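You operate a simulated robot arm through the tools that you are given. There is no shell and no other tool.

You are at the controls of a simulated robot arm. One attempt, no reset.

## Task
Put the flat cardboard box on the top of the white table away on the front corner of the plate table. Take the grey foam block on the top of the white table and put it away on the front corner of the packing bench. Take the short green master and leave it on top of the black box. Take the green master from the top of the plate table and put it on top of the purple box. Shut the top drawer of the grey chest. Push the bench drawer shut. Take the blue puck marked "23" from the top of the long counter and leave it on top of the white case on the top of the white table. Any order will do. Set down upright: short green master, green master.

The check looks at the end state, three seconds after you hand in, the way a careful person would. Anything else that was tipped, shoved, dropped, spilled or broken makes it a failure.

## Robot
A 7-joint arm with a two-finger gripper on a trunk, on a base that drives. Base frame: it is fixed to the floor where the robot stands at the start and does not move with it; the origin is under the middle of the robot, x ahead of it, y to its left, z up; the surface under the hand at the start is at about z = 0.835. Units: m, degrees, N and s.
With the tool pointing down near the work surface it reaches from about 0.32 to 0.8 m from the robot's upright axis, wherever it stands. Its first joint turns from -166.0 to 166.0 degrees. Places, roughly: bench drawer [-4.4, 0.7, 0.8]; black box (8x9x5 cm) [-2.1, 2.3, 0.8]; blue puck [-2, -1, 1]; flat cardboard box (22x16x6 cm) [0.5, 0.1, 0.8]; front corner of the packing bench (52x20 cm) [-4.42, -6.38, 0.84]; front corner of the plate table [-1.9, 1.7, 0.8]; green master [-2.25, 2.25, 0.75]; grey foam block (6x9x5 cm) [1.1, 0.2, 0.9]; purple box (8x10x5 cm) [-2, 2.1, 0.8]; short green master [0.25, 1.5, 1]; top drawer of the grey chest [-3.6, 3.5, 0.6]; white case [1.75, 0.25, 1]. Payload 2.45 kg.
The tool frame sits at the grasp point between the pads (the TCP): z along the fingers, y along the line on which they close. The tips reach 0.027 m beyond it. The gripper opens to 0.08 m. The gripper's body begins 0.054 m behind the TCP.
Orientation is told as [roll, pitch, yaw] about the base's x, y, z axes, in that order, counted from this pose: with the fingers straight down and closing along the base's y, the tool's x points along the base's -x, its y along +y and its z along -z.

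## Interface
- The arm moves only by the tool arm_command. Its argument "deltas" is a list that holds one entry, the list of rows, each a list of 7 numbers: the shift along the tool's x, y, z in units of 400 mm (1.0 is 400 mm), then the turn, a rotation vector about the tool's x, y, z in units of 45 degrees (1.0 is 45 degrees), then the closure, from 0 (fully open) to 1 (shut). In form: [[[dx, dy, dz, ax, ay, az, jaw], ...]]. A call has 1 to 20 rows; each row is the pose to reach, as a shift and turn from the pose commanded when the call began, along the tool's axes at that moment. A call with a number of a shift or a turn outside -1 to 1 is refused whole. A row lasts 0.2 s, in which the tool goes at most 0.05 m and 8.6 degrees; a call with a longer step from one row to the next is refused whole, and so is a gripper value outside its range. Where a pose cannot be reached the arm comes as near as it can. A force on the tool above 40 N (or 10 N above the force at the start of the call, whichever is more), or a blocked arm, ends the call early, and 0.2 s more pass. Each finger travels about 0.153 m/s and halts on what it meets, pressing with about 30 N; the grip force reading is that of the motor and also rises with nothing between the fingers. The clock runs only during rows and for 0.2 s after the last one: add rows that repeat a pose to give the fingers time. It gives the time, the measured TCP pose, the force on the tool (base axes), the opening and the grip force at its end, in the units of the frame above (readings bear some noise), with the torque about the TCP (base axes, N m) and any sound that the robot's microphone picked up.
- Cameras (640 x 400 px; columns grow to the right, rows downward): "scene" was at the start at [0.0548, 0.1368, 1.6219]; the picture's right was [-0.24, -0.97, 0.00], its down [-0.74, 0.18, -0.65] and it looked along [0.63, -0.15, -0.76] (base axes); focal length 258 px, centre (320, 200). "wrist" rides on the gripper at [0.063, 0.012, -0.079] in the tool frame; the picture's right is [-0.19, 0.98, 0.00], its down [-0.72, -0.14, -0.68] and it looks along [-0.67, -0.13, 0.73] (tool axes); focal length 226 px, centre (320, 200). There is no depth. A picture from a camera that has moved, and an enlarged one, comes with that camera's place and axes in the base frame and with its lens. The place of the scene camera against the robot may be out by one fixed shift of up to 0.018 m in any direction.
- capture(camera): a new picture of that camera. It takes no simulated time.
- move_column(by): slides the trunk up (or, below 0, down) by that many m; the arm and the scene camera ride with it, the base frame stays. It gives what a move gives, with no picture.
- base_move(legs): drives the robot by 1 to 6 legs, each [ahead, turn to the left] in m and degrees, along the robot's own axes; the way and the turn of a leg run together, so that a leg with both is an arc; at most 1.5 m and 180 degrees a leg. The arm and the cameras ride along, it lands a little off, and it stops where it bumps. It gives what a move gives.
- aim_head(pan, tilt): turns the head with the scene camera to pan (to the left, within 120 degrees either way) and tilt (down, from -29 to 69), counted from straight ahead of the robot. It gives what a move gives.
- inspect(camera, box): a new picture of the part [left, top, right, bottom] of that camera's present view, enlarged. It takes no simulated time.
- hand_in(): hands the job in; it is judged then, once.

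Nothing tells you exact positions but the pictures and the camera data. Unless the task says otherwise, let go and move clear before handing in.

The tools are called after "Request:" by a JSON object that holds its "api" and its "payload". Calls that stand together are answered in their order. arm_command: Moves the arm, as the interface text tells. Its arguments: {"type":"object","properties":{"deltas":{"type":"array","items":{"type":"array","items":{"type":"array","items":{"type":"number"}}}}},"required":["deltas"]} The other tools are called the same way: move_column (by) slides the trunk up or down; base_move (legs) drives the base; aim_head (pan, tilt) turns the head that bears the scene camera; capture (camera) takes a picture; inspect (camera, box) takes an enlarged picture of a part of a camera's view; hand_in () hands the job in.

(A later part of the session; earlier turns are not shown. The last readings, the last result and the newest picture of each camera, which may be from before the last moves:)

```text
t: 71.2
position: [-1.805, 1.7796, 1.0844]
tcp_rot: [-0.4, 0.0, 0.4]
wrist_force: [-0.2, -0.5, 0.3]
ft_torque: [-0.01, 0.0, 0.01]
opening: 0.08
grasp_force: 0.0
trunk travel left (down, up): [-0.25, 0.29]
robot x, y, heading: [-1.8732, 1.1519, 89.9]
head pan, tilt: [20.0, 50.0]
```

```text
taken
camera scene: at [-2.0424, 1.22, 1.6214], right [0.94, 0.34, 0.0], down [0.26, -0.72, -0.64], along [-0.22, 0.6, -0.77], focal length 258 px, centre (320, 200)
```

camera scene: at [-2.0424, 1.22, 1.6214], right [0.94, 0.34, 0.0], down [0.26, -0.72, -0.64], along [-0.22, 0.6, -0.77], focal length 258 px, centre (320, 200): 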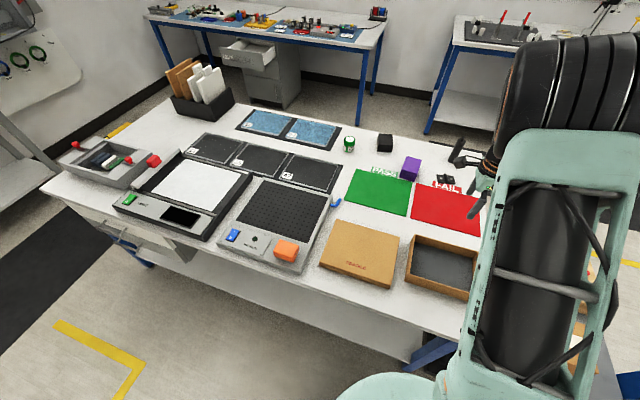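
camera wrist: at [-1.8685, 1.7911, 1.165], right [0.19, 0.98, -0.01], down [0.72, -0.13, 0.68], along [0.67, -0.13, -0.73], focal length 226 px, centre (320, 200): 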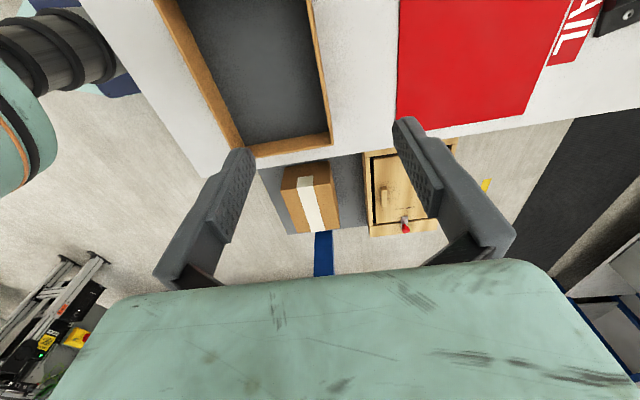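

The tray rests well inside the corner patch. Next I fetch the short green master from the left bench; I raise and retract the arm, back off and drive there.

Request:
{"api": "arm_command", "payload": {"deltas": [[[0, -0.05, -0.06, 0, 0, 0, 0], [0, -0.1, -0.12, 0, 0, 0, 0], [0, -0.15, -0.15, 0, 0, 0, 0], [0, -0.15, -0.15, 0, 0, 0, 0]]]}}

Request:
{"api": "base_move", "payload": {"legs": [[-0.3, 0], [0, -90], [1.3, 0], [0.25, 0], [0, 90], [0.6, 0]]}}

Request:
{"api": "base_move", "payload": {"legs": [[0, -90]]}}

Request:
{"api": "capture", "payload": {"camera": "scene"}}

Request:
{"api": "capture", "payload": {"camera": "wrist"}}

```text
t: 72.2
position: [-1.8057, 1.7194, 1.1461]
tcp_rot: [-0.3, 0.2, 0.4]
wrist_force: [-0.3, 0.1, -0.1]
ft_torque: [0.02, 0.04, 0.0]
opening: 0.0802
grasp_force: 0.1
trunk travel left (down, up): [-0.25, 0.29]
robot x, y, heading: [-1.8739, 1.1539, 89.9]
head pan, tilt: [20.0, 50.0]
```

```text
t: 92.6
position: [-0.2711, 2.0176, 1.1456]
tcp_rot: [-0.4, 0.1, 0.9]
wrist_force: [0.0, 0.1, -0.2]
ft_torque: [0.01, 0.0, 0.02]
opening: 0.0798
grasp_force: 0.1
trunk travel left (down, up): [-0.25, 0.29]
robot x, y, heading: [-0.3372, 1.447, 90.8]
head pan, tilt: [20.0, 50.0]
```

```text
t: 96.9
position: [0.23, 1.385, 1.1458]
tcp_rot: [-0.3, 0.1, -88.8]
wrist_force: [0.2, 0.3, 0.8]
ft_torque: [-0.02, -0.03, 0.0]
opening: 0.0797
grasp_force: 0.0
trunk travel left (down, up): [-0.25, 0.29]
robot x, y, heading: [-0.3358, 1.4473, 0.7]
head pan, tilt: [20.0, 50.0]
```

```text
taken
camera scene: at [-0.2867, 1.6315, 1.6215], right [0.35, -0.94, 0.0], down [-0.72, -0.27, -0.64], along [0.6, 0.23, -0.77], focal length 258 px, centre (320, 200)
```

scene: 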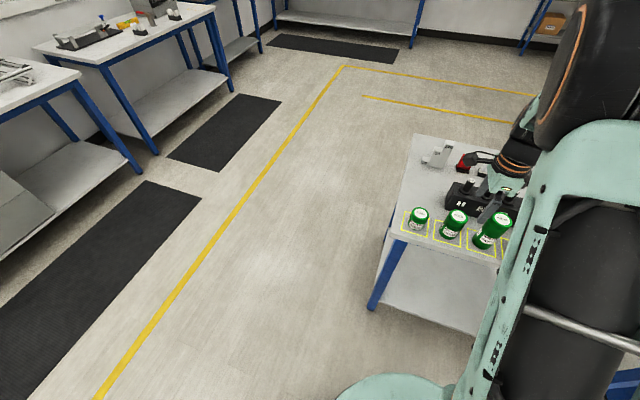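

```text
taken
camera wrist: at [0.2426, 1.4482, 1.2247], right [0.98, -0.17, -0.01], down [-0.12, -0.72, 0.68], along [-0.12, -0.67, -0.73], focal length 226 px, centre (320, 200)
```

wrist: 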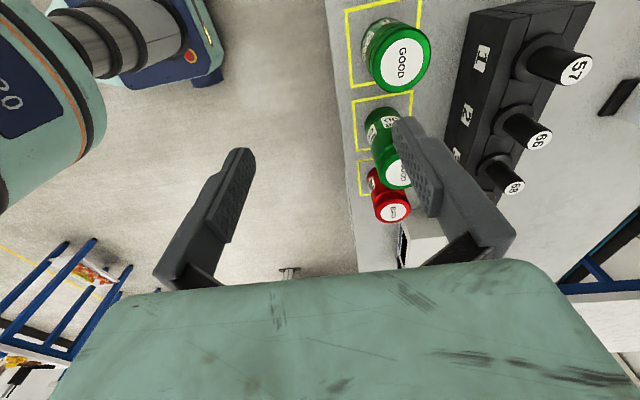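

Three green masters stand along the bench's near edge; I zoom in to tell which is the short one.

Request:
{"api": "inspect", "payload": {"camera": "scene", "box": [380, 140, 540, 265]}}

Request:
{"api": "inspect", "payload": {"camera": "wrist", "box": [320, 0, 480, 120]}}

```text
3.20 times, centred on (460, 202) of scene
camera zoom: at [-0.2867, 1.6315, 1.6215], right [0.35, -0.94, 0.0], down [-0.72, -0.27, -0.64], along [0.6, 0.23, -0.77], focal length 827 px, centre (-128, 192)
```

zoom: 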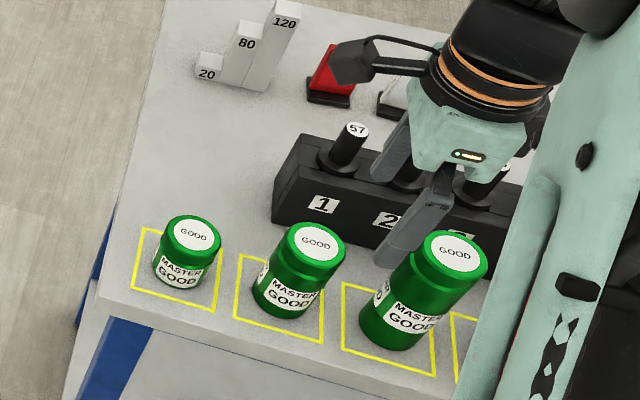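

```text
3.33 times, centred on (400, 60) of wrist
camera zoom: at [0.2426, 1.4482, 1.2247], right [0.98, -0.17, -0.01], down [-0.12, -0.72, 0.68], along [-0.12, -0.67, -0.73], focal length 754 px, centre (53, 667)
```

zoom: 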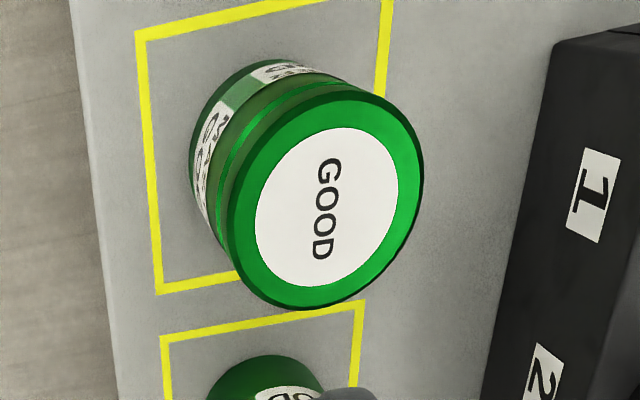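

The farthest one (+y) is the shortest. I move the hand over it, around (0.35, 1.49), for a wrist view.

Request:
{"api": "arm_command", "payload": {"deltas": [[[0.08, 0.09, 0, 0, 0, 0, 0], [0.16, 0.18, 0, 0, 0, 0, 0], [0.22, 0.26, 0, 0, 0, 0, 0], [0.256, 0.3055, 0, 0, 0, 0, 0], [0.256, 0.3055, 0, 0, 0, 0, 0]]]}}

Request:
{"api": "capture", "payload": {"camera": "wrist"}}

```text
t: 98.1
position: [0.351, 1.49, 1.146]
tcp_rot: [-0.5, 0.2, -88.8]
wrist_force: [-0.9, 0.0, 0.1]
ft_torque: [0.0, 0.01, -0.02]
opening: 0.0802
grasp_force: 0.0
trunk travel left (down, up): [-0.25, 0.29]
robot x, y, heading: [-0.3351, 1.4474, 0.4]
head pan, tilt: [20.0, 50.0]
```

```text
taken
camera wrist: at [0.3627, 1.5533, 1.2236], right [0.98, -0.17, -0.01], down [-0.12, -0.72, 0.68], along [-0.12, -0.67, -0.73], focal length 226 px, centre (320, 200)
```

wrist: 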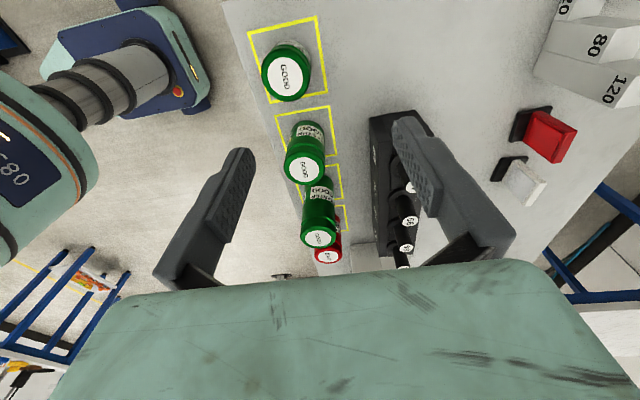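

I shift over the short master and lower partway so the parallax gives me its height.

Request:
{"api": "arm_command", "payload": {"deltas": [[[-0.015, -0.06, 0.0, 0, 0, 0, 0], [-0.03, -0.126, 0.05, 0, 0, 0, 0], [-0.03, -0.126, 0.15, 0, 0, 0, 0], [-0.03, -0.126, 0.2, 0, 0, 0, 0], [-0.03, -0.126, 0.2, 0, 0, 0, 0]]]}}

Request:
{"api": "capture", "payload": {"camera": "wrist"}}

Request:
{"api": "inspect", "payload": {"camera": "scene", "box": [380, 140, 540, 265]}}

```text
t: 99.3
position: [0.3009, 1.4767, 1.0657]
tcp_rot: [-0.4, 0.1, -88.9]
wrist_force: [-0.6, -0.8, 0.9]
ft_torque: [0.01, 0.02, 0.04]
opening: 0.0799
grasp_force: 0.1
trunk travel left (down, up): [-0.25, 0.29]
robot x, y, heading: [-0.3334, 1.4476, 0.7]
head pan, tilt: [20.0, 50.0]
```

```text
taken
camera wrist: at [0.3121, 1.5404, 1.1441], right [0.98, -0.17, -0.01], down [-0.12, -0.72, 0.68], along [-0.12, -0.67, -0.73], focal length 226 px, centre (320, 200)
```

wrist: 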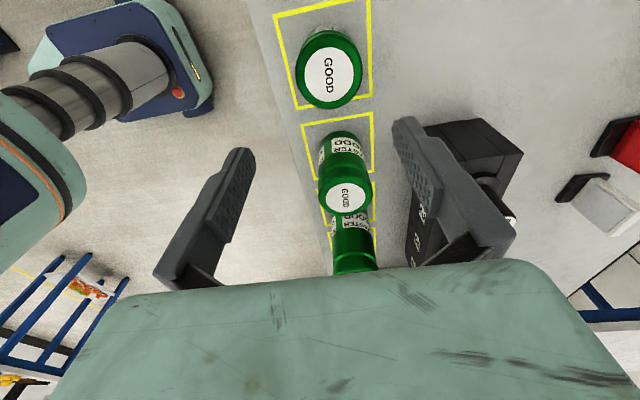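

```text
3.20 times, centred on (460, 202) of scene
camera zoom: at [-0.2869, 1.6316, 1.6215], right [0.35, -0.94, 0.0], down [-0.72, -0.27, -0.64], along [0.6, 0.23, -0.77], focal length 827 px, centre (-128, 192)
```

zoom: 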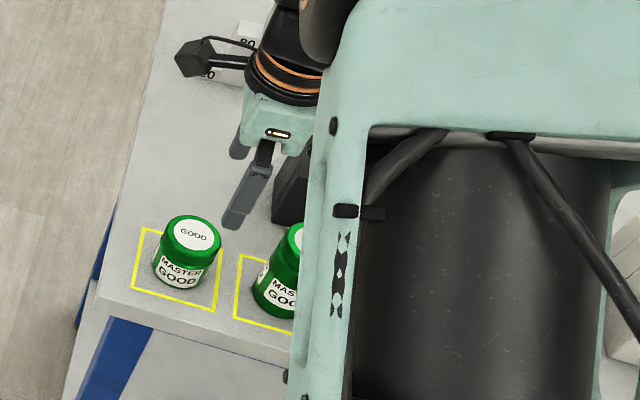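

Triangulation puts the short master's lid at (0.308, 1.486), top z ≈ 0.925, bench ≈ 0.867. I lower close above it and verify centring.

Request:
{"api": "arm_command", "payload": {"deltas": [[[0.023, 0.018, 0.08, 0, 0, 0, 0], [0.023, 0.018, 0.16, 0, 0, 0, 0], [0.023, 0.018, 0.23, 0, 0, 0, 0], [0.023, 0.018, 0.23, 0, 0, 0, 0]]]}}

Request:
{"api": "capture", "payload": {"camera": "wrist"}}

```text
t: 100.3
position: [0.3077, 1.487, 0.9729]
tcp_rot: [-0.4, 0.2, -89.0]
wrist_force: [-0.2, -1.3, 0.2]
ft_torque: [0.0, 0.03, 0.01]
opening: 0.0801
grasp_force: 0.1
trunk travel left (down, up): [-0.25, 0.29]
robot x, y, heading: [-0.3351, 1.4494, 0.8]
head pan, tilt: [20.0, 50.0]
```

```text
taken
camera wrist: at [0.3189, 1.5494, 1.052], right [0.98, -0.18, -0.01], down [-0.12, -0.72, 0.68], along [-0.12, -0.67, -0.73], focal length 226 px, centre (320, 200)
```

wrist: 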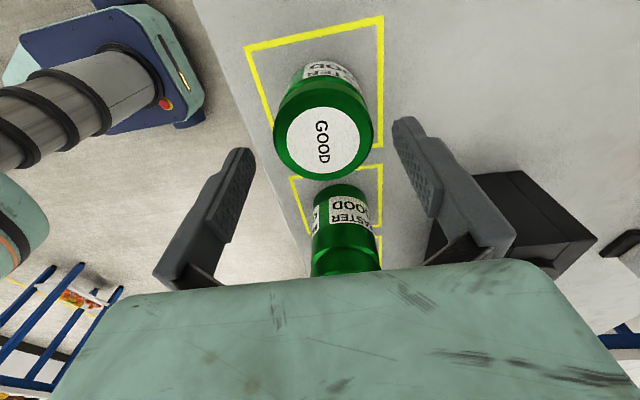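

Well centred. I descend and close.

Request:
{"api": "arm_command", "payload": {"deltas": [[[-0.01, 0.002, 0.05, 0, 0, 0, 0], [-0.01, 0.002, 0.1, 0, 0, 0, 0], [-0.01, 0.002, 0.16, 0, 0, 0, 0], [-0.01, 0.002, 0.16, 0, 0, 0, 0], [-0.01, 0.002, 0.16, 0, 0, 0, 0.5], [-0.01, 0.002, 0.16, 0, 0, 0, 1], [-0.01, 0.002, 0.16, 0, 0, 0, 1]]]}}

Request:
{"api": "capture", "payload": {"camera": "wrist"}}

```text
t: 101.3
position: [0.3093, 1.4822, 0.9144]
tcp_rot: [0.0, 0.1, -89.1]
wrist_force: [2.0, 0.6, 21.2]
ft_torque: [-0.14, 0.61, -0.21]
opening: 0.0656
grasp_force: 0.0
trunk travel left (down, up): [-0.25, 0.29]
robot x, y, heading: [-0.3346, 1.4496, 0.7]
head pan, tilt: [20.0, 50.0]
stopped in row 4: the force on the tool passed its limit at 47 N (the readings are from after the stop); the commanded pose is now the measured one
```

```text
taken
camera wrist: at [0.3201, 1.5451, 0.9938], right [0.98, -0.18, 0.0], down [-0.13, -0.72, 0.68], along [-0.12, -0.67, -0.73], focal length 226 px, centre (320, 200)
```

wrist: 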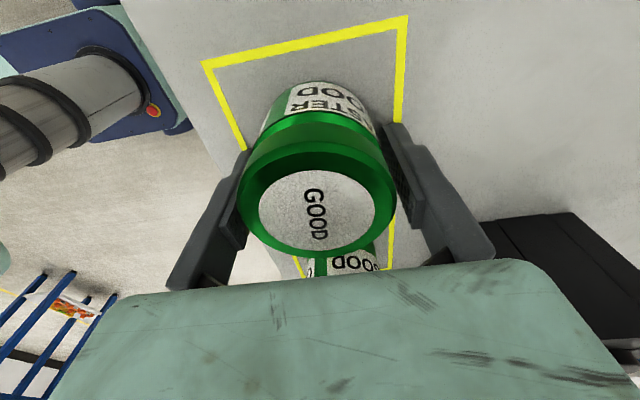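

The descent stopped on contact on the left finger side. I look closely before doing anything else.

Request:
{"api": "inspect", "payload": {"camera": "scene", "box": [390, 190, 470, 250]}}

Request:
{"api": "inspect", "payload": {"camera": "wrist", "box": [160, 60, 480, 300]}}

```text
6.67 times, centred on (430, 220) of scene
camera zoom: at [-0.2884, 1.6317, 1.6215], right [0.35, -0.94, 0.0], down [-0.72, -0.27, -0.64], along [0.6, 0.23, -0.77], focal length 1724 px, centre (-413, 67)
```

zoom: 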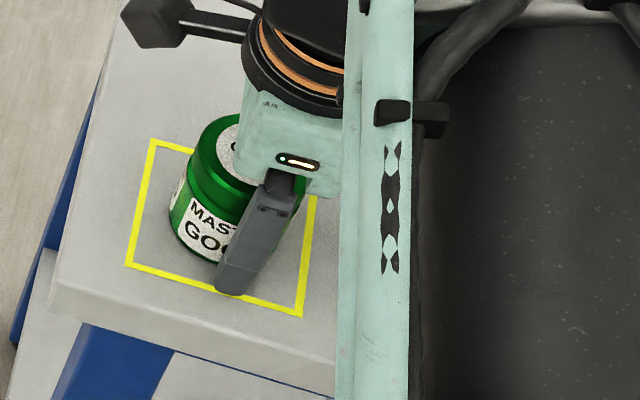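

```text
1.67 times, centred on (320, 180) of wrist
camera zoom: at [0.3201, 1.5451, 0.9938], right [0.98, -0.18, 0.0], down [-0.13, -0.72, 0.68], along [-0.12, -0.67, -0.73], focal length 377 px, centre (320, 233)
```

zoom: 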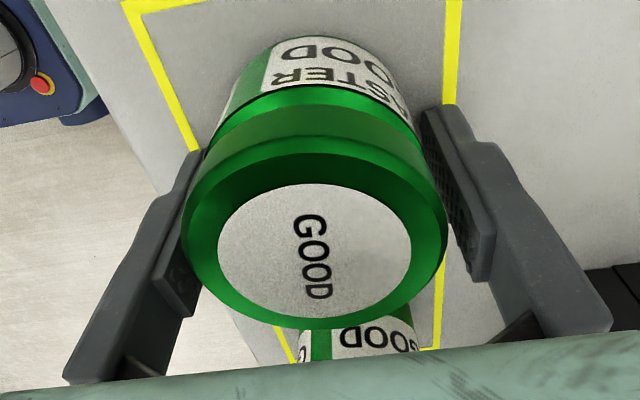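

The fingertip has reached the bench surface beside the jar (bench ≈ 0.887). I lift 6 mm and close.

Request:
{"api": "arm_command", "payload": {"deltas": [[[0, 0, -0.015, 0, 0, 0, 0], [0, 0, -0.02, 0, 0, 0, 0], [0, 0, -0.02, 0, 0, 0, 0.3], [0, 0, -0.02, 0, 0, 0, 0.7], [0, 0, -0.02, 0, 0, 0, 1], [0, 0, -0.02, 0, 0, 0, 1], [0, 0, -0.02, 0, 0, 0, 1]]]}}

Request:
{"api": "inspect", "payload": {"camera": "wrist", "box": [160, 60, 480, 300]}}

```text
t: 102.9
position: [0.3076, 1.4835, 0.9206]
tcp_rot: [-0.2, 0.1, -89.0]
wrist_force: [-0.1, 1.5, -0.6]
ft_torque: [-0.01, -0.02, 0.0]
opening: 0.0549
grasp_force: 30.1
trunk travel left (down, up): [-0.25, 0.29]
robot x, y, heading: [-0.3352, 1.4515, 0.9]
head pan, tilt: [20.0, 50.0]
```

```text
1.67 times, centred on (320, 180) of wrist
camera zoom: at [0.3203, 1.5451, 0.9992], right [0.98, -0.18, 0.0], down [-0.13, -0.72, 0.68], along [-0.12, -0.67, -0.73], focal length 377 px, centre (320, 233)
```

zoom: 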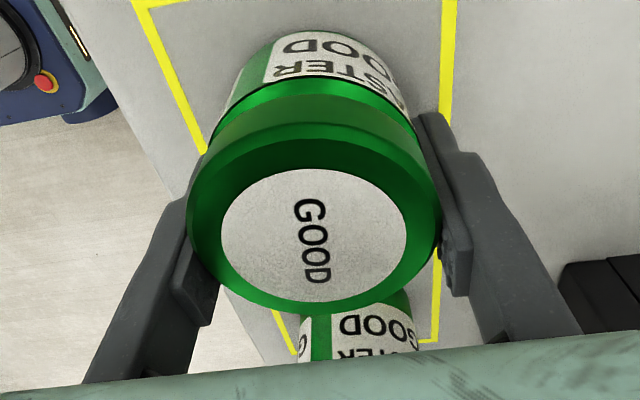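

Held at 55 mm diameter. I lift it clear and check.

Request:
{"api": "arm_command", "payload": {"deltas": [[[0, 0, -0.05, 0, 0, 0, 1], [0, 0, -0.15, 0, 0, 0, 1], [0, 0, -0.27, 0, 0, 0, 1], [0, 0, -0.39, 0, 0, 0, 1], [0, 0, -0.5, 0, 0, 0, 1], [0, 0, -0.6, 0, 0, 0, 1], [0, 0, -0.6, 0, 0, 0, 1]]]}}

Request:
{"api": "capture", "payload": {"camera": "wrist"}}

Request:
{"api": "capture", "payload": {"camera": "scene"}}

```text
t: 104.5
position: [0.3095, 1.4819, 1.1593]
tcp_rot: [-0.3, 0.1, -88.9]
wrist_force: [0.6, -0.2, -2.3]
ft_torque: [-0.01, 0.01, 0.04]
opening: 0.055
grasp_force: 29.8
trunk travel left (down, up): [-0.25, 0.29]
robot x, y, heading: [-0.3384, 1.4443, 0.6]
head pan, tilt: [20.0, 50.0]
```

```text
taken
camera wrist: at [0.3209, 1.545, 1.2385], right [0.98, -0.18, 0.0], down [-0.13, -0.72, 0.68], along [-0.12, -0.67, -0.73], focal length 226 px, centre (320, 200)
```

wrist: 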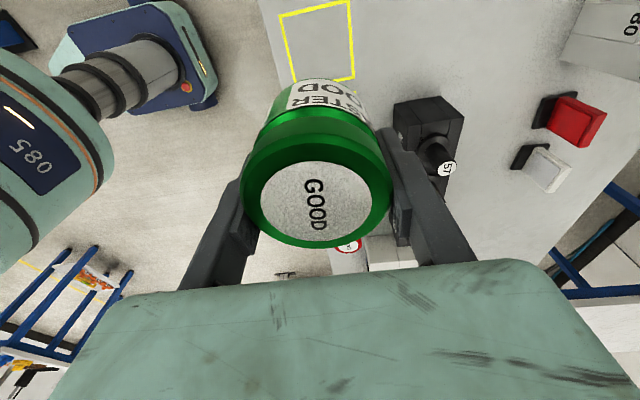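

```text
taken
camera scene: at [-0.2863, 1.6316, 1.6214], right [0.35, -0.94, 0.0], down [-0.72, -0.27, -0.64], along [0.6, 0.23, -0.77], focal length 258 px, centre (320, 200)
```

scene: 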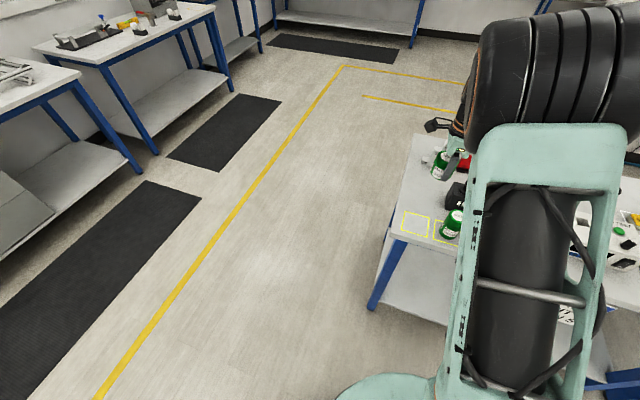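

The short master is secure. I drive around the scale cart to the far side of the plate table, to about (-2.08, 2.85) facing −y, with a check on the way.

Request:
{"api": "base_move", "payload": {"legs": [[0, 103.7], [1.45, 0], [0, 75.6]]}}

Request:
{"api": "capture", "payload": {"camera": "scene"}}

```text
t: 119.6
position: [-1.3581, 2.828, 1.159]
tcp_rot: [-0.2, 0.2, 91.0]
wrist_force: [-0.5, -0.1, -2.3]
ft_torque: [0.02, -0.01, -0.01]
opening: 0.0549
grasp_force: 30.8
trunk travel left (down, up): [-0.25, 0.29]
robot x, y, heading: [-0.7157, 2.8607, -179.1]
head pan, tilt: [20.0, 50.0]
```

```text
taken
camera scene: at [-0.7626, 2.7092, 1.6214], right [-0.36, 0.93, 0.0], down [0.72, 0.27, -0.64], along [-0.6, -0.23, -0.77], focal length 258 px, centre (320, 200)
```

scene: 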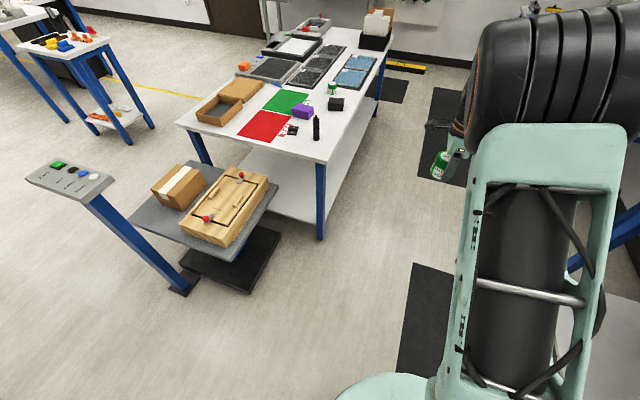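

Clear path along the table's back. I continue and turn to face the table.

Request:
{"api": "base_move", "payload": {"legs": [[1.37, 0], [0, 89.1]]}}

Request:
{"api": "capture", "payload": {"camera": "scene"}}

Request:
{"api": "capture", "payload": {"camera": "wrist"}}

```text
t: 130.2
position: [-2.0568, 2.1935, 1.1591]
tcp_rot: [-0.2, 0.1, 179.6]
wrist_force: [0.4, 0.3, -1.8]
ft_torque: [-0.03, 0.04, 0.0]
opening: 0.055
grasp_force: 29.4
trunk travel left (down, up): [-0.25, 0.29]
robot x, y, heading: [-2.075, 2.8375, -90.5]
head pan, tilt: [20.0, 50.0]
```

```text
taken
camera scene: at [-1.9098, 2.8002, 1.6214], right [-0.94, -0.33, 0.0], down [-0.26, 0.72, -0.64], along [0.21, -0.61, -0.77], focal length 258 px, centre (320, 200)
```

scene: 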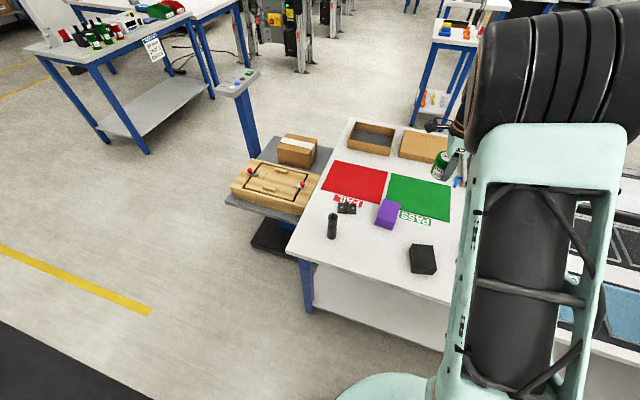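

```text
taken
camera wrist: at [-1.9938, 2.1788, 1.2383], right [-0.2, -0.98, 0.0], down [-0.72, 0.14, 0.68], along [-0.67, 0.14, -0.73], focal length 226 px, centre (320, 200)
```

wrist: 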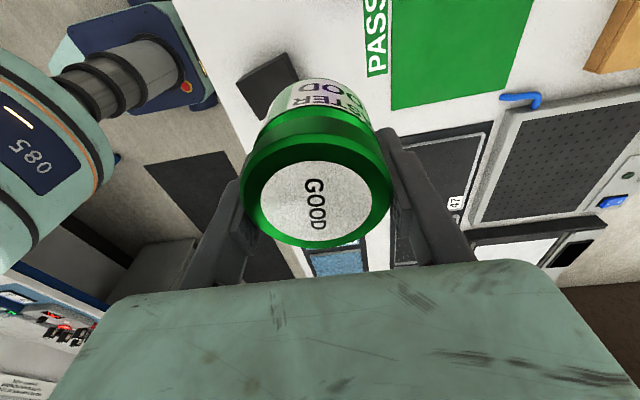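

Request:
{"api": "inspect", "payload": {"camera": "scene", "box": [320, 180, 464, 290]}}

Request:
{"api": "inspect", "payload": {"camera": "wrist", "box": [220, 30, 380, 150]}}

```text
3.64 times, centred on (392, 235) of scene
camera zoom: at [-1.9098, 2.8002, 1.6214], right [-0.94, -0.33, 0.0], down [-0.26, 0.72, -0.64], along [0.21, -0.61, -0.77], focal length 940 px, centre (58, 73)
```

zoom: 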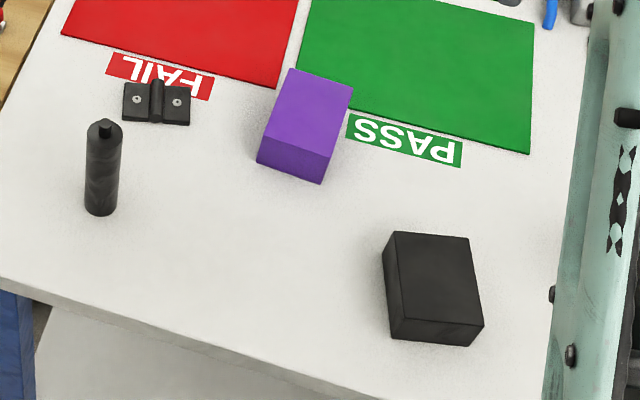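

```text
3.33 times, centred on (300, 90) of wrist
camera zoom: at [-1.9938, 2.1788, 1.2383], right [-0.2, -0.98, 0.0], down [-0.72, 0.14, 0.68], along [-0.67, 0.14, -0.73], focal length 754 px, centre (387, 567)
```

zoom: 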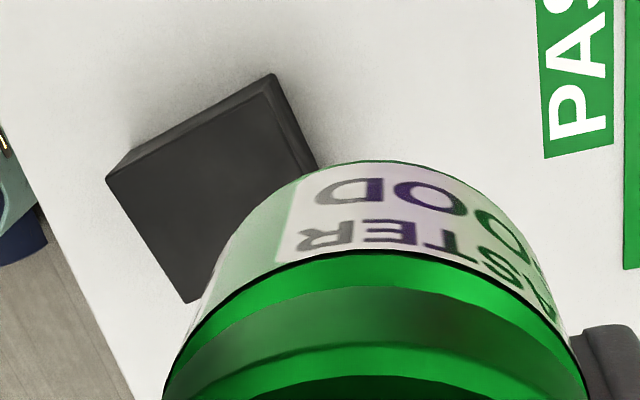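

The black box is at roughly (−2.096, 2.285), purple at about (−1.95, 2.16). I take a second wrist view, shifted, to pin the black box down.

Request:
{"api": "arm_command", "payload": {"deltas": [[[0, 0.05, 0.08, 0, 0, 0, 1], [0, 0.1, 0.16, 0, 0, 0, 1], [0, 0.15, 0.25, 0, 0, 0, 1], [0, 0.15, 0.25, 0, 0, 0, 1]]]}}

Request:
{"api": "capture", "payload": {"camera": "wrist"}}

Request:
{"api": "inspect", "payload": {"camera": "wrist", "box": [140, 50, 300, 150]}}

```text
t: 131.2
position: [-2.0564, 2.132, 1.0589]
tcp_rot: [-0.3, 0.2, 179.7]
wrist_force: [-0.1, -0.2, -3.0]
ft_torque: [0.01, 0.02, -0.03]
opening: 0.0548
grasp_force: 30.1
trunk travel left (down, up): [-0.25, 0.29]
robot x, y, heading: [-2.074, 2.8408, -90.7]
head pan, tilt: [20.0, 50.0]
```

```text
taken
camera wrist: at [-1.9937, 2.1188, 1.138], right [-0.2, -0.98, 0.0], down [-0.72, 0.14, 0.68], along [-0.67, 0.14, -0.73], focal length 226 px, centre (320, 200)
```

wrist: 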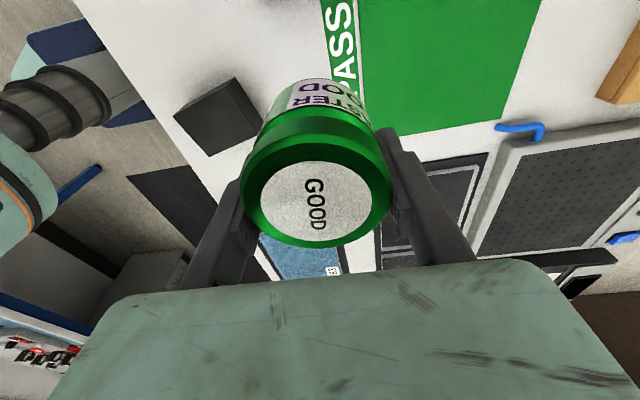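

```text
4.00 times, centred on (220, 100) of wrist
camera zoom: at [-1.9937, 2.1188, 1.138], right [-0.2, -0.98, 0.0], down [-0.72, 0.14, 0.68], along [-0.67, 0.14, -0.73], focal length 904 px, centre (720, 600)
```

zoom: 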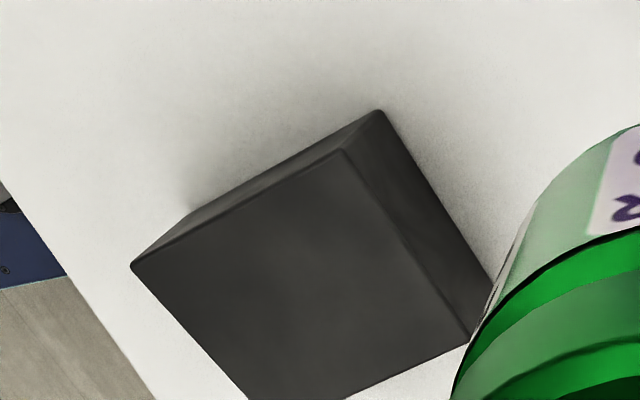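

Two views agree: black box top centre at (−2.095, 2.280), z ≈ 0.850. I move over it and descend to just above.

Request:
{"api": "arm_command", "payload": {"deltas": [[[-0.03, -0.1, 0, 0, 0, 0, 1], [-0.06, -0.2, 0, 0, 0, 0, 1], [-0.099, -0.3, 0, 0, 0, 0, 1], [-0.099, -0.37, 0, 0, 0, 0, 1], [-0.099, -0.37, 0.1, 0, 0, 0, 1], [-0.099, -0.37, 0.2, 0, 0, 0, 1], [-0.099, -0.37, 0.3, 0, 0, 0, 1], [-0.099, -0.37, 0.39, 0, 0, 0, 1], [-0.099, -0.37, 0.39, 0, 0, 0, 1]]]}}

Request:
{"api": "capture", "payload": {"camera": "wrist"}}

Request:
{"api": "inspect", "payload": {"camera": "scene", "box": [350, 180, 510, 290]}}

```text
t: 133.2
position: [-2.0962, 2.2808, 0.9019]
tcp_rot: [-0.2, 0.1, 179.6]
wrist_force: [0.2, -0.3, -2.9]
ft_torque: [0.01, 0.0, -0.01]
opening: 0.0548
grasp_force: 30.0
trunk travel left (down, up): [-0.25, 0.29]
robot x, y, heading: [-2.0757, 2.8437, -90.3]
head pan, tilt: [20.0, 50.0]
```

```text
taken
camera wrist: at [-2.0344, 2.2663, 0.9816], right [-0.2, -0.98, 0.0], down [-0.72, 0.14, 0.68], along [-0.67, 0.14, -0.73], focal length 226 px, centre (320, 200)
```

wrist: 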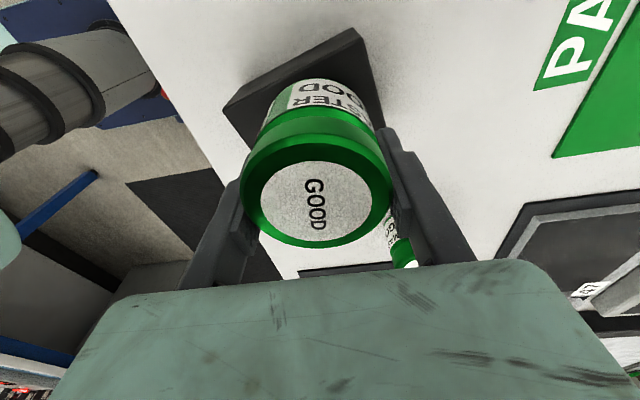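

```text
3.64 times, centred on (430, 235) of scene
camera zoom: at [-1.9098, 2.8003, 1.6215], right [-0.94, -0.33, 0.0], down [-0.26, 0.72, -0.64], along [0.21, -0.61, -0.77], focal length 940 px, centre (-80, 73)
```

zoom: 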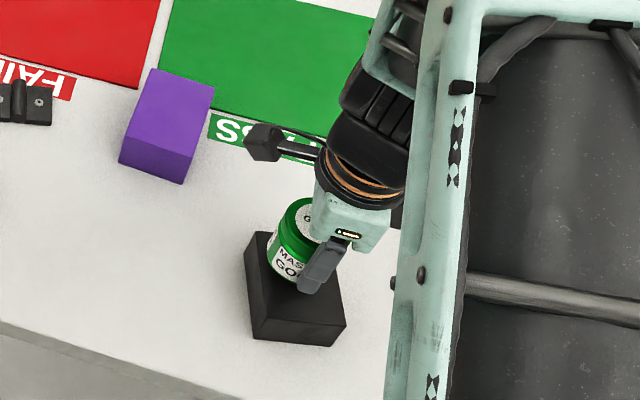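

Centred over the box. I lower gently to contact.

Request:
{"api": "arm_command", "payload": {"deltas": [[[0, 0, 0.008, 0, 0, 0, 1], [0, 0, 0.016, 0, 0, 0, 1], [0, 0, 0.024, 0, 0, 0, 1], [0, 0, 0.032, 0, 0, 0, 1]]]}}

Request:
{"api": "arm_command", "payload": {"deltas": [[[0, 0, 0.005, 0, 0, 0, 1], [0, 0, 0.01, 0, 0, 0, 1]]]}}

```text
t: 134.2
position: [-2.0956, 2.2818, 0.8903]
tcp_rot: [-0.2, 0.1, 179.9]
wrist_force: [-0.3, -0.1, -3.0]
ft_torque: [0.01, 0.01, 0.03]
opening: 0.055
grasp_force: 29.3
trunk travel left (down, up): [-0.25, 0.29]
robot x, y, heading: [-2.0786, 2.8404, -90.6]
head pan, tilt: [20.0, 50.0]
```

```text
t: 134.8
position: [-2.0953, 2.2814, 0.8876]
tcp_rot: [-0.2, 0.2, 179.7]
wrist_force: [0.1, 0.0, -3.3]
ft_torque: [0.01, 0.02, 0.0]
opening: 0.0553
grasp_force: 30.4
trunk travel left (down, up): [-0.25, 0.29]
robot x, y, heading: [-2.075, 2.8401, -90.4]
head pan, tilt: [20.0, 50.0]
```

Request:
{"api": "arm_command", "payload": {"deltas": [[[0, 0, 0.005, 0, 0, 0, 1], [0, 0, 0.01, 0, 0, 0, 1]]]}}

Request:
{"api": "arm_command", "payload": {"deltas": [[[0, 0, 0.005, 0, 0, 0, 1]]]}}

```text
t: 135.4
position: [-2.0958, 2.2824, 0.8846]
tcp_rot: [0.0, 0.2, 179.6]
wrist_force: [0.4, 2.3, 15.7]
ft_torque: [0.13, -0.08, -0.01]
opening: 0.055
grasp_force: 30.2
trunk travel left (down, up): [-0.25, 0.29]
robot x, y, heading: [-2.0738, 2.8432, -90.5]
head pan, tilt: [20.0, 50.0]
```

```text
t: 135.8
position: [-2.0948, 2.282, 0.8828]
tcp_rot: [0.0, 0.2, 179.8]
wrist_force: [1.4, 1.5, 31.0]
ft_torque: [0.25, -0.18, 0.16]
opening: 0.0551
grasp_force: 29.6
trunk travel left (down, up): [-0.25, 0.29]
robot x, y, heading: [-2.0765, 2.8407, -90.6]
head pan, tilt: [20.0, 50.0]
```

Seated on the black box. I relieve the pressure, open slowly and rise.

Request:
{"api": "arm_command", "payload": {"deltas": [[[0, 0, -0.006, 0, 0, 0, 1], [0, 0, -0.006, 0, 0, 0, 1], [0, 0, -0.006, 0, 0, 0, 0.5], [0, 0, -0.006, 0, 0, 0, 0], [0, 0, -0.006, 0, 0, 0, 0], [0, 0, -0.05, 0, 0, 0, 0], [0, 0, -0.12, 0, 0, 0, 0], [0, 0, -0.24, 0, 0, 0, 0], [0, 0, -0.36, 0, 0, 0, 0], [0, 0, -0.48, 0, 0, 0, 0], [0, 0, -0.48, 0, 0, 0, 0]]]}}

Request:
{"api": "capture", "payload": {"camera": "wrist"}}

Request:
{"api": "capture", "payload": {"camera": "scene"}}

```text
t: 138.2
position: [-2.095, 2.2822, 1.073]
tcp_rot: [-0.2, 0.1, 179.7]
wrist_force: [-0.3, -0.2, -0.5]
ft_torque: [0.0, 0.01, 0.0]
opening: 0.08
grasp_force: 0.0
trunk travel left (down, up): [-0.25, 0.29]
robot x, y, heading: [-2.0742, 2.8391, -90.4]
head pan, tilt: [20.0, 50.0]
```

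```text
taken
camera wrist: at [-2.0331, 2.2675, 1.1524], right [-0.2, -0.98, 0.0], down [-0.72, 0.14, 0.68], along [-0.67, 0.14, -0.73], focal length 226 px, centre (320, 200)
```

wrist: 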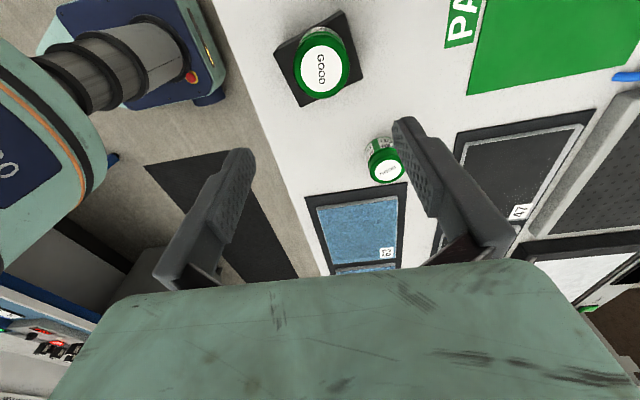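

```text
taken
camera scene: at [-1.9098, 2.8006, 1.6214], right [-0.94, -0.33, 0.0], down [-0.26, 0.72, -0.64], along [0.21, -0.61, -0.77], focal length 258 px, centre (320, 200)
```

scene: 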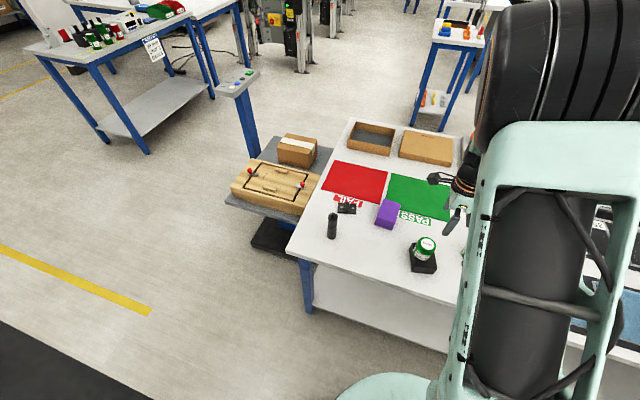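

The short master stands well on the black box. Next is the green master at about (−2.246, 2.205); I move above it.

Request:
{"api": "arm_command", "payload": {"deltas": [[[-0.08, 0.06, 0, 0, 0, 0, 0], [-0.17, 0.13, 0, 0, 0, 0, 0], [-0.26, 0.2, 0, 0, 0, 0, 0], [-0.3, 0.2, 0, 0, 0, 0, 0], [-0.3, 0.2, 0, 0, 0, 0, 0]]]}}

Request:
{"api": "capture", "payload": {"camera": "wrist"}}

Request:
{"api": "inspect", "payload": {"camera": "wrist", "box": [240, 20, 400, 140]}}

```text
t: 139.4
position: [-2.2165, 2.2023, 1.072]
tcp_rot: [-0.2, 0.1, 179.8]
wrist_force: [1.0, 0.9, 0.8]
ft_torque: [-0.03, 0.01, -0.04]
opening: 0.0799
grasp_force: 0.0
trunk travel left (down, up): [-0.25, 0.29]
robot x, y, heading: [-2.0768, 2.8385, -90.1]
head pan, tilt: [20.0, 50.0]
```

```text
taken
camera wrist: at [-2.154, 2.1886, 1.1514], right [-0.2, -0.98, 0.0], down [-0.72, 0.14, 0.68], along [-0.67, 0.14, -0.73], focal length 226 px, centre (320, 200)
```

wrist: 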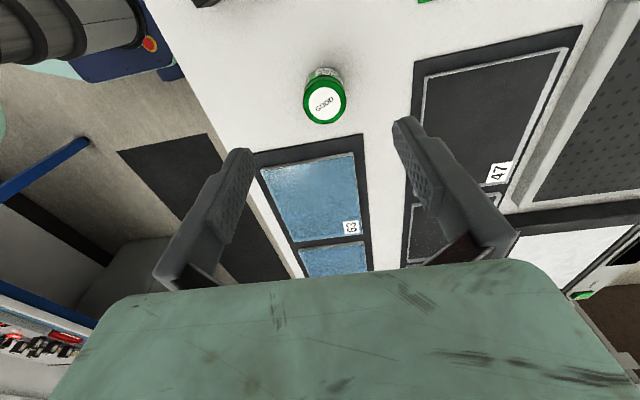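

```text
3.33 times, centred on (320, 80) of wrist
camera zoom: at [-2.154, 2.1886, 1.1514], right [-0.2, -0.98, 0.0], down [-0.72, 0.14, 0.68], along [-0.67, 0.14, -0.73], focal length 754 px, centre (320, 600)
```

zoom: 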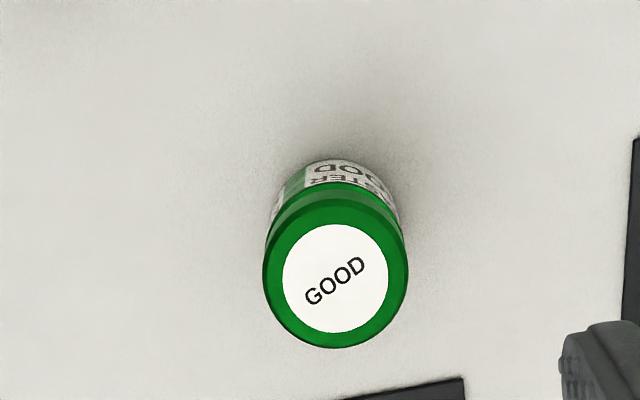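

The green master's lid is at about (−2.265, 2.204), z ≈ 0.84. I centre over it and descend partway.

Request:
{"api": "arm_command", "payload": {"deltas": [[[-0.06, -0.004, 0.05, 0, 0, 0, 0], [-0.121, -0.004, 0.12, 0, 0, 0, 0], [-0.121, -0.004, 0.22, 0, 0, 0, 0], [-0.121, -0.004, 0.32, 0, 0, 0, 0], [-0.121, -0.004, 0.4, 0, 0, 0, 0], [-0.121, -0.004, 0.4, 0, 0, 0, 0]]]}}

Request:
{"api": "capture", "payload": {"camera": "wrist"}}

```text
t: 140.8
position: [-2.2647, 2.2032, 0.9137]
tcp_rot: [-0.1, 0.1, 179.8]
wrist_force: [0.3, 0.5, -0.5]
ft_torque: [-0.04, 0.01, 0.01]
opening: 0.0798
grasp_force: 0.0
trunk travel left (down, up): [-0.25, 0.29]
robot x, y, heading: [-2.0774, 2.838, -90.7]
head pan, tilt: [20.0, 50.0]
```

```text
taken
camera wrist: at [-2.2018, 2.1895, 0.9918], right [-0.2, -0.98, 0.0], down [-0.72, 0.14, 0.68], along [-0.67, 0.14, -0.73], focal length 226 px, centre (320, 200)
```

wrist: 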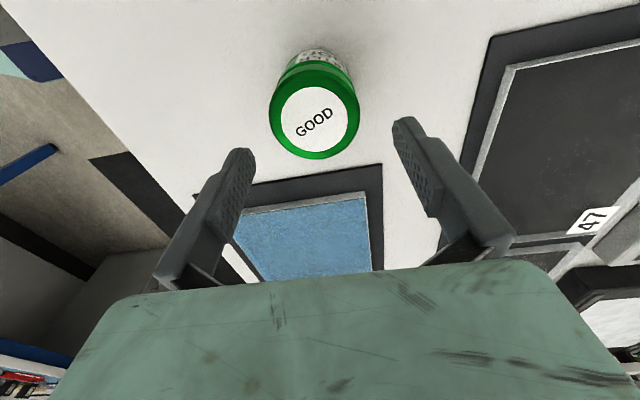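

Request:
{"api": "arm_command", "payload": {"deltas": [[[0.005, -0.0085, 0.06, 0, 0, 0, 0], [0.005, -0.0085, 0.12, 0, 0, 0, 0], [0.005, -0.0085, 0.17, 0, 0, 0, 0], [0.005, -0.0085, 0.19, 0, 0, 0, 0], [0.005, -0.0085, 0.19, 0, 0, 0, 0]]]}}

Request:
{"api": "capture", "payload": {"camera": "wrist"}}

```text
t: 142.1
position: [-2.2621, 2.2069, 0.8381]
tcp_rot: [0.0, 0.1, 179.7]
wrist_force: [0.8, -0.3, 16.1]
ft_torque: [0.25, 0.07, -0.11]
opening: 0.0771
grasp_force: 0.0
trunk travel left (down, up): [-0.25, 0.29]
robot x, y, heading: [-2.0748, 2.8404, -90.9]
head pan, tilt: [20.0, 50.0]
```

```text
taken
camera wrist: at [-2.1995, 2.1934, 0.9173], right [-0.2, -0.98, 0.0], down [-0.72, 0.14, 0.68], along [-0.67, 0.13, -0.73], focal length 226 px, centre (320, 200)
```

wrist: 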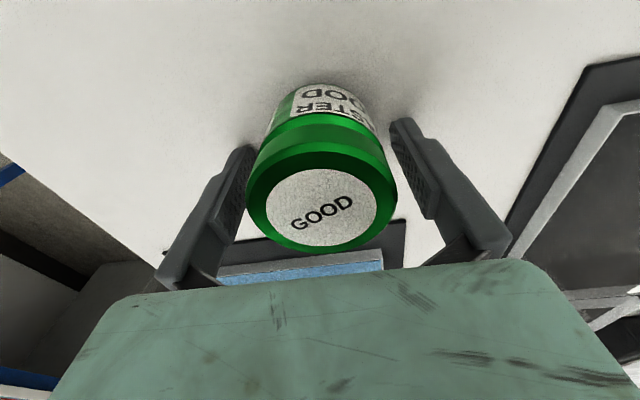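

The fingertips just touch the table. I lift 4 mm and close on the jar.

Request:
{"api": "arm_command", "payload": {"deltas": [[[0, 0, -0.012, 0, 0, 0, 0], [0, 0, -0.012, 0, 0, 0, 0], [0, 0, -0.012, 0, 0, 0, 0.3], [0, 0, -0.012, 0, 0, 0, 0.7], [0, 0, -0.012, 0, 0, 0, 1], [0, 0, -0.012, 0, 0, 0, 1], [0, 0, -0.012, 0, 0, 0, 1]]]}}

Request:
{"api": "inspect", "payload": {"camera": "wrist", "box": [160, 60, 480, 300]}}

```text
t: 143.7
position: [-2.2627, 2.2075, 0.8412]
tcp_rot: [-0.3, 0.1, 179.7]
wrist_force: [0.0, 0.5, 0.6]
ft_torque: [0.01, -0.01, 0.0]
opening: 0.0548
grasp_force: 30.0
trunk travel left (down, up): [-0.25, 0.29]
robot x, y, heading: [-2.0749, 2.8407, -90.5]
head pan, tilt: [20.0, 50.0]
```

```text
1.67 times, centred on (320, 180) of wrist
camera zoom: at [-2.1995, 2.1935, 0.9199], right [-0.2, -0.98, 0.0], down [-0.72, 0.14, 0.68], along [-0.67, 0.14, -0.73], focal length 377 px, centre (320, 233)
```

zoom: 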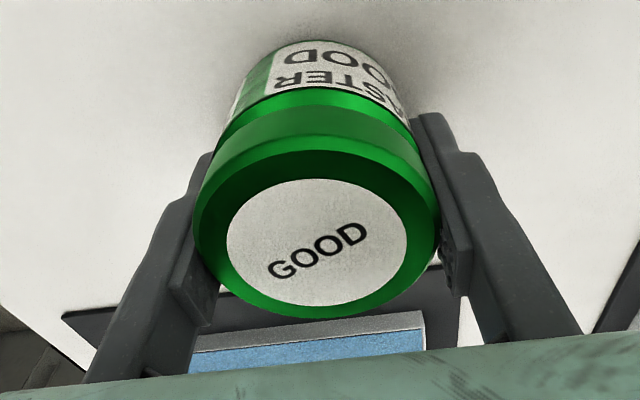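

Held. I lift and then look for the purple box with the wrist camera.

Request:
{"api": "arm_command", "payload": {"deltas": [[[0, 0, -0.05, 0, 0, 0, 1], [0, 0, -0.15, 0, 0, 0, 1], [0, 0, -0.27, 0, 0, 0, 1], [0, 0, -0.39, 0, 0, 0, 1], [0, 0, -0.5, 0, 0, 0, 1], [0, 0, -0.6, 0, 0, 0, 1], [0, 0, -0.6, 0, 0, 0, 1]]]}}

Request:
{"api": "arm_command", "payload": {"deltas": [[[0.1, 0.06, 0, 0, 0, 0, 1], [0.2, 0.13, 0, 0, 0, 0, 1], [0.3, 0.19, 0, 0, 0, 0, 1], [0.4, 0.25, 0, 0, 0, 0, 1], [0.5, 0.3, 0, 0, 0, 0, 1], [0.6, 0.35, 0, 0, 0, 0, 1], [0.7, 0.4, 0, 0, 0, 0, 1], [0.78, 0.4, 0, 0, 0, 0, 1], [0.78, 0.4, 0, 0, 0, 0, 1]]]}}

Request:
{"api": "capture", "payload": {"camera": "wrist"}}

```text
t: 145.2
position: [-2.2642, 2.2078, 1.0809]
tcp_rot: [-0.2, 0.1, 179.7]
wrist_force: [0.5, -0.4, -2.7]
ft_torque: [0.04, 0.03, 0.01]
opening: 0.0551
grasp_force: 30.0
trunk travel left (down, up): [-0.25, 0.29]
robot x, y, heading: [-2.0775, 2.8427, -90.5]
head pan, tilt: [20.0, 50.0]
```

```text
t: 147.2
position: [-1.9501, 2.0449, 1.0798]
tcp_rot: [-0.2, 0.1, 179.7]
wrist_force: [-0.3, 0.1, -1.3]
ft_torque: [0.0, -0.01, 0.0]
opening: 0.0548
grasp_force: 30.2
trunk travel left (down, up): [-0.25, 0.29]
robot x, y, heading: [-2.0738, 2.8421, -90.2]
head pan, tilt: [20.0, 50.0]
```

```text
taken
camera wrist: at [-1.8874, 2.0313, 1.1606], right [-0.2, -0.98, 0.0], down [-0.72, 0.14, 0.68], along [-0.67, 0.14, -0.73], focal length 226 px, centre (320, 200)
```

wrist: 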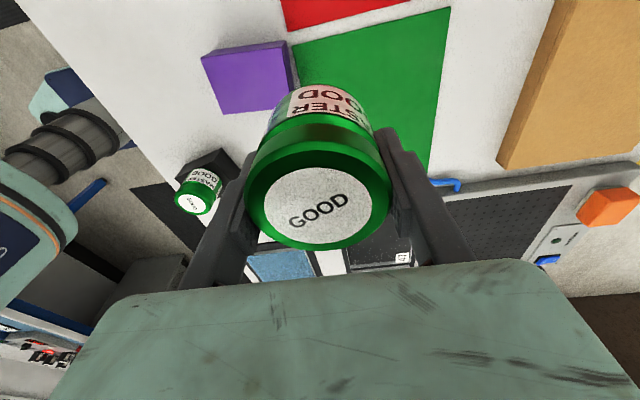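

Request:
{"api": "inspect", "payload": {"camera": "wrist", "box": [190, 30, 310, 130]}}

Request:
{"api": "inspect", "payload": {"camera": "scene", "box": [320, 180, 464, 290]}}

```text
4.00 times, centred on (250, 80) of wrist
camera zoom: at [-1.8874, 2.0313, 1.1606], right [-0.2, -0.98, 0.0], down [-0.72, 0.14, 0.68], along [-0.67, 0.14, -0.73], focal length 904 px, centre (600, 680)
```

zoom: 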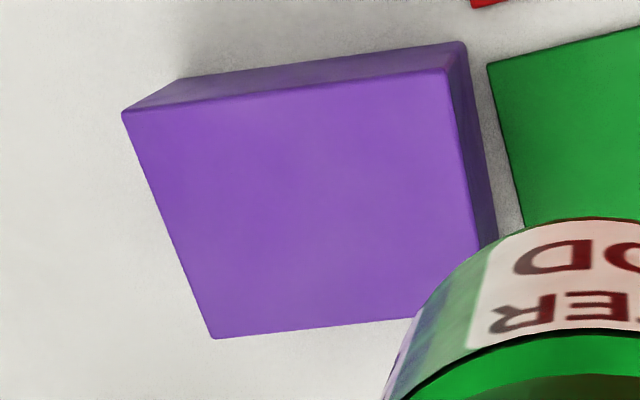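

```text
3.64 times, centred on (392, 235) of scene
camera zoom: at [-1.9098, 2.8002, 1.6215], right [-0.94, -0.33, 0.0], down [-0.26, 0.72, -0.64], along [0.21, -0.61, -0.77], focal length 940 px, centre (58, 73)
```

zoom: 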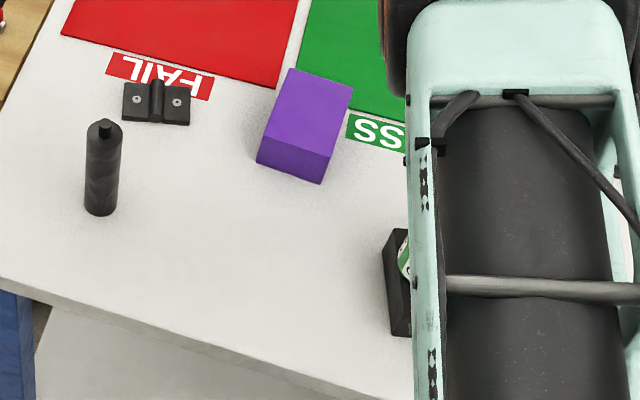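

Purple box top centre is at about (−1.956, 2.137), z ≈ 0.85. I move over and descend close.

Request:
{"api": "arm_command", "payload": {"deltas": [[[-0.008, -0.1, 0, 0, 0, 0, 1], [-0.015, -0.2, 0, 0, 0, 0, 1], [-0.015, -0.23, 0, 0, 0, 0, 1], [-0.015, -0.23, 0.1, 0, 0, 0, 1], [-0.015, -0.23, 0.2, 0, 0, 0, 1], [-0.015, -0.23, 0.3, 0, 0, 0, 1], [-0.015, -0.23, 0.4, 0, 0, 0, 1], [-0.015, -0.23, 0.4, 0, 0, 0, 1]]]}}

Request:
{"api": "capture", "payload": {"camera": "wrist"}}

Request:
{"api": "inspect", "payload": {"camera": "scene", "box": [350, 180, 510, 290]}}

```text
t: 149.1
position: [-1.9577, 2.1381, 0.9205]
tcp_rot: [-0.2, 0.1, 179.8]
wrist_force: [-0.2, 0.3, -2.3]
ft_torque: [-0.01, 0.04, -0.01]
opening: 0.0548
grasp_force: 29.7
trunk travel left (down, up): [-0.25, 0.29]
robot x, y, heading: [-2.0766, 2.8383, -90.5]
head pan, tilt: [20.0, 50.0]
```

```text
taken
camera wrist: at [-1.8943, 2.1242, 0.9997], right [-0.2, -0.98, 0.0], down [-0.72, 0.14, 0.68], along [-0.67, 0.14, -0.73], focal length 226 px, centre (320, 200)
```

wrist: 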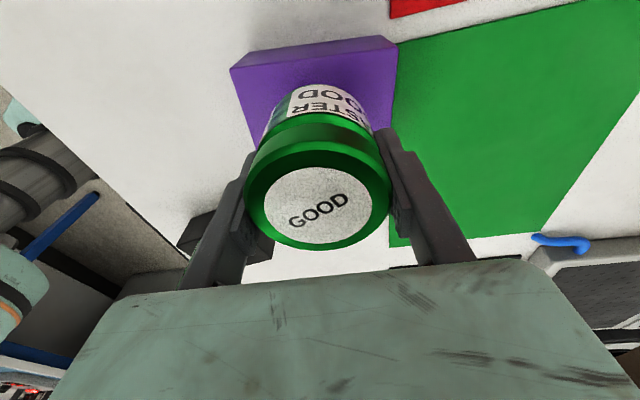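

```text
3.64 times, centred on (430, 235) of scene
camera zoom: at [-1.9098, 2.8, 1.6215], right [-0.94, -0.33, 0.0], down [-0.26, 0.72, -0.64], along [0.21, -0.61, -0.77], focal length 940 px, centre (-80, 73)
```

zoom: 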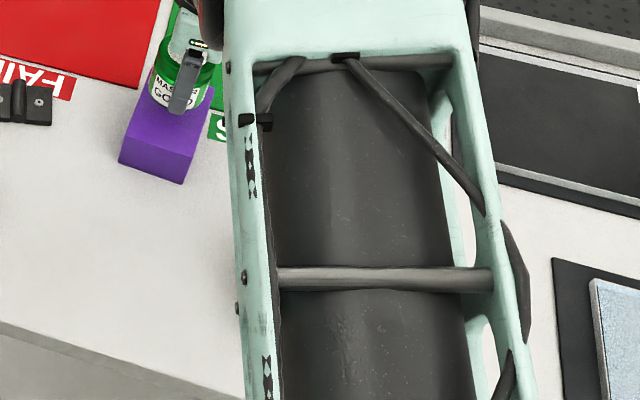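

I zoom in closer to compare jar and box relative positions.

Request:
{"api": "inspect", "payload": {"camera": "scene", "box": [370, 170, 434, 240]}}

Request:
{"api": "inspect", "payload": {"camera": "wrist", "box": [200, 20, 440, 170]}}

```text
5.71 times, centred on (402, 205) of scene
camera zoom: at [-1.9098, 2.8, 1.6215], right [-0.94, -0.33, 0.0], down [-0.26, 0.72, -0.64], along [0.21, -0.61, -0.77], focal length 1477 px, centre (-149, 171)
```

zoom: 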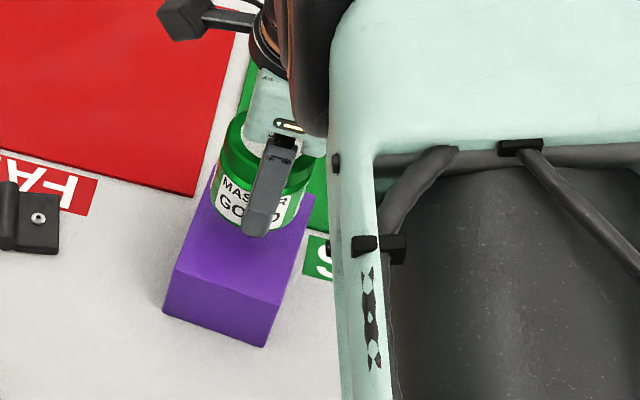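

```text
2.67 times, centred on (320, 95) of wrist
camera zoom: at [-1.8943, 2.1242, 0.9997], right [-0.2, -0.98, 0.0], down [-0.72, 0.14, 0.68], along [-0.67, 0.14, -0.73], focal length 603 px, centre (320, 480)
```

zoom: 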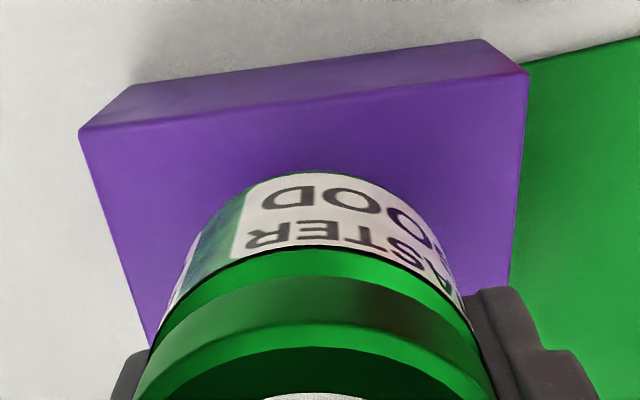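

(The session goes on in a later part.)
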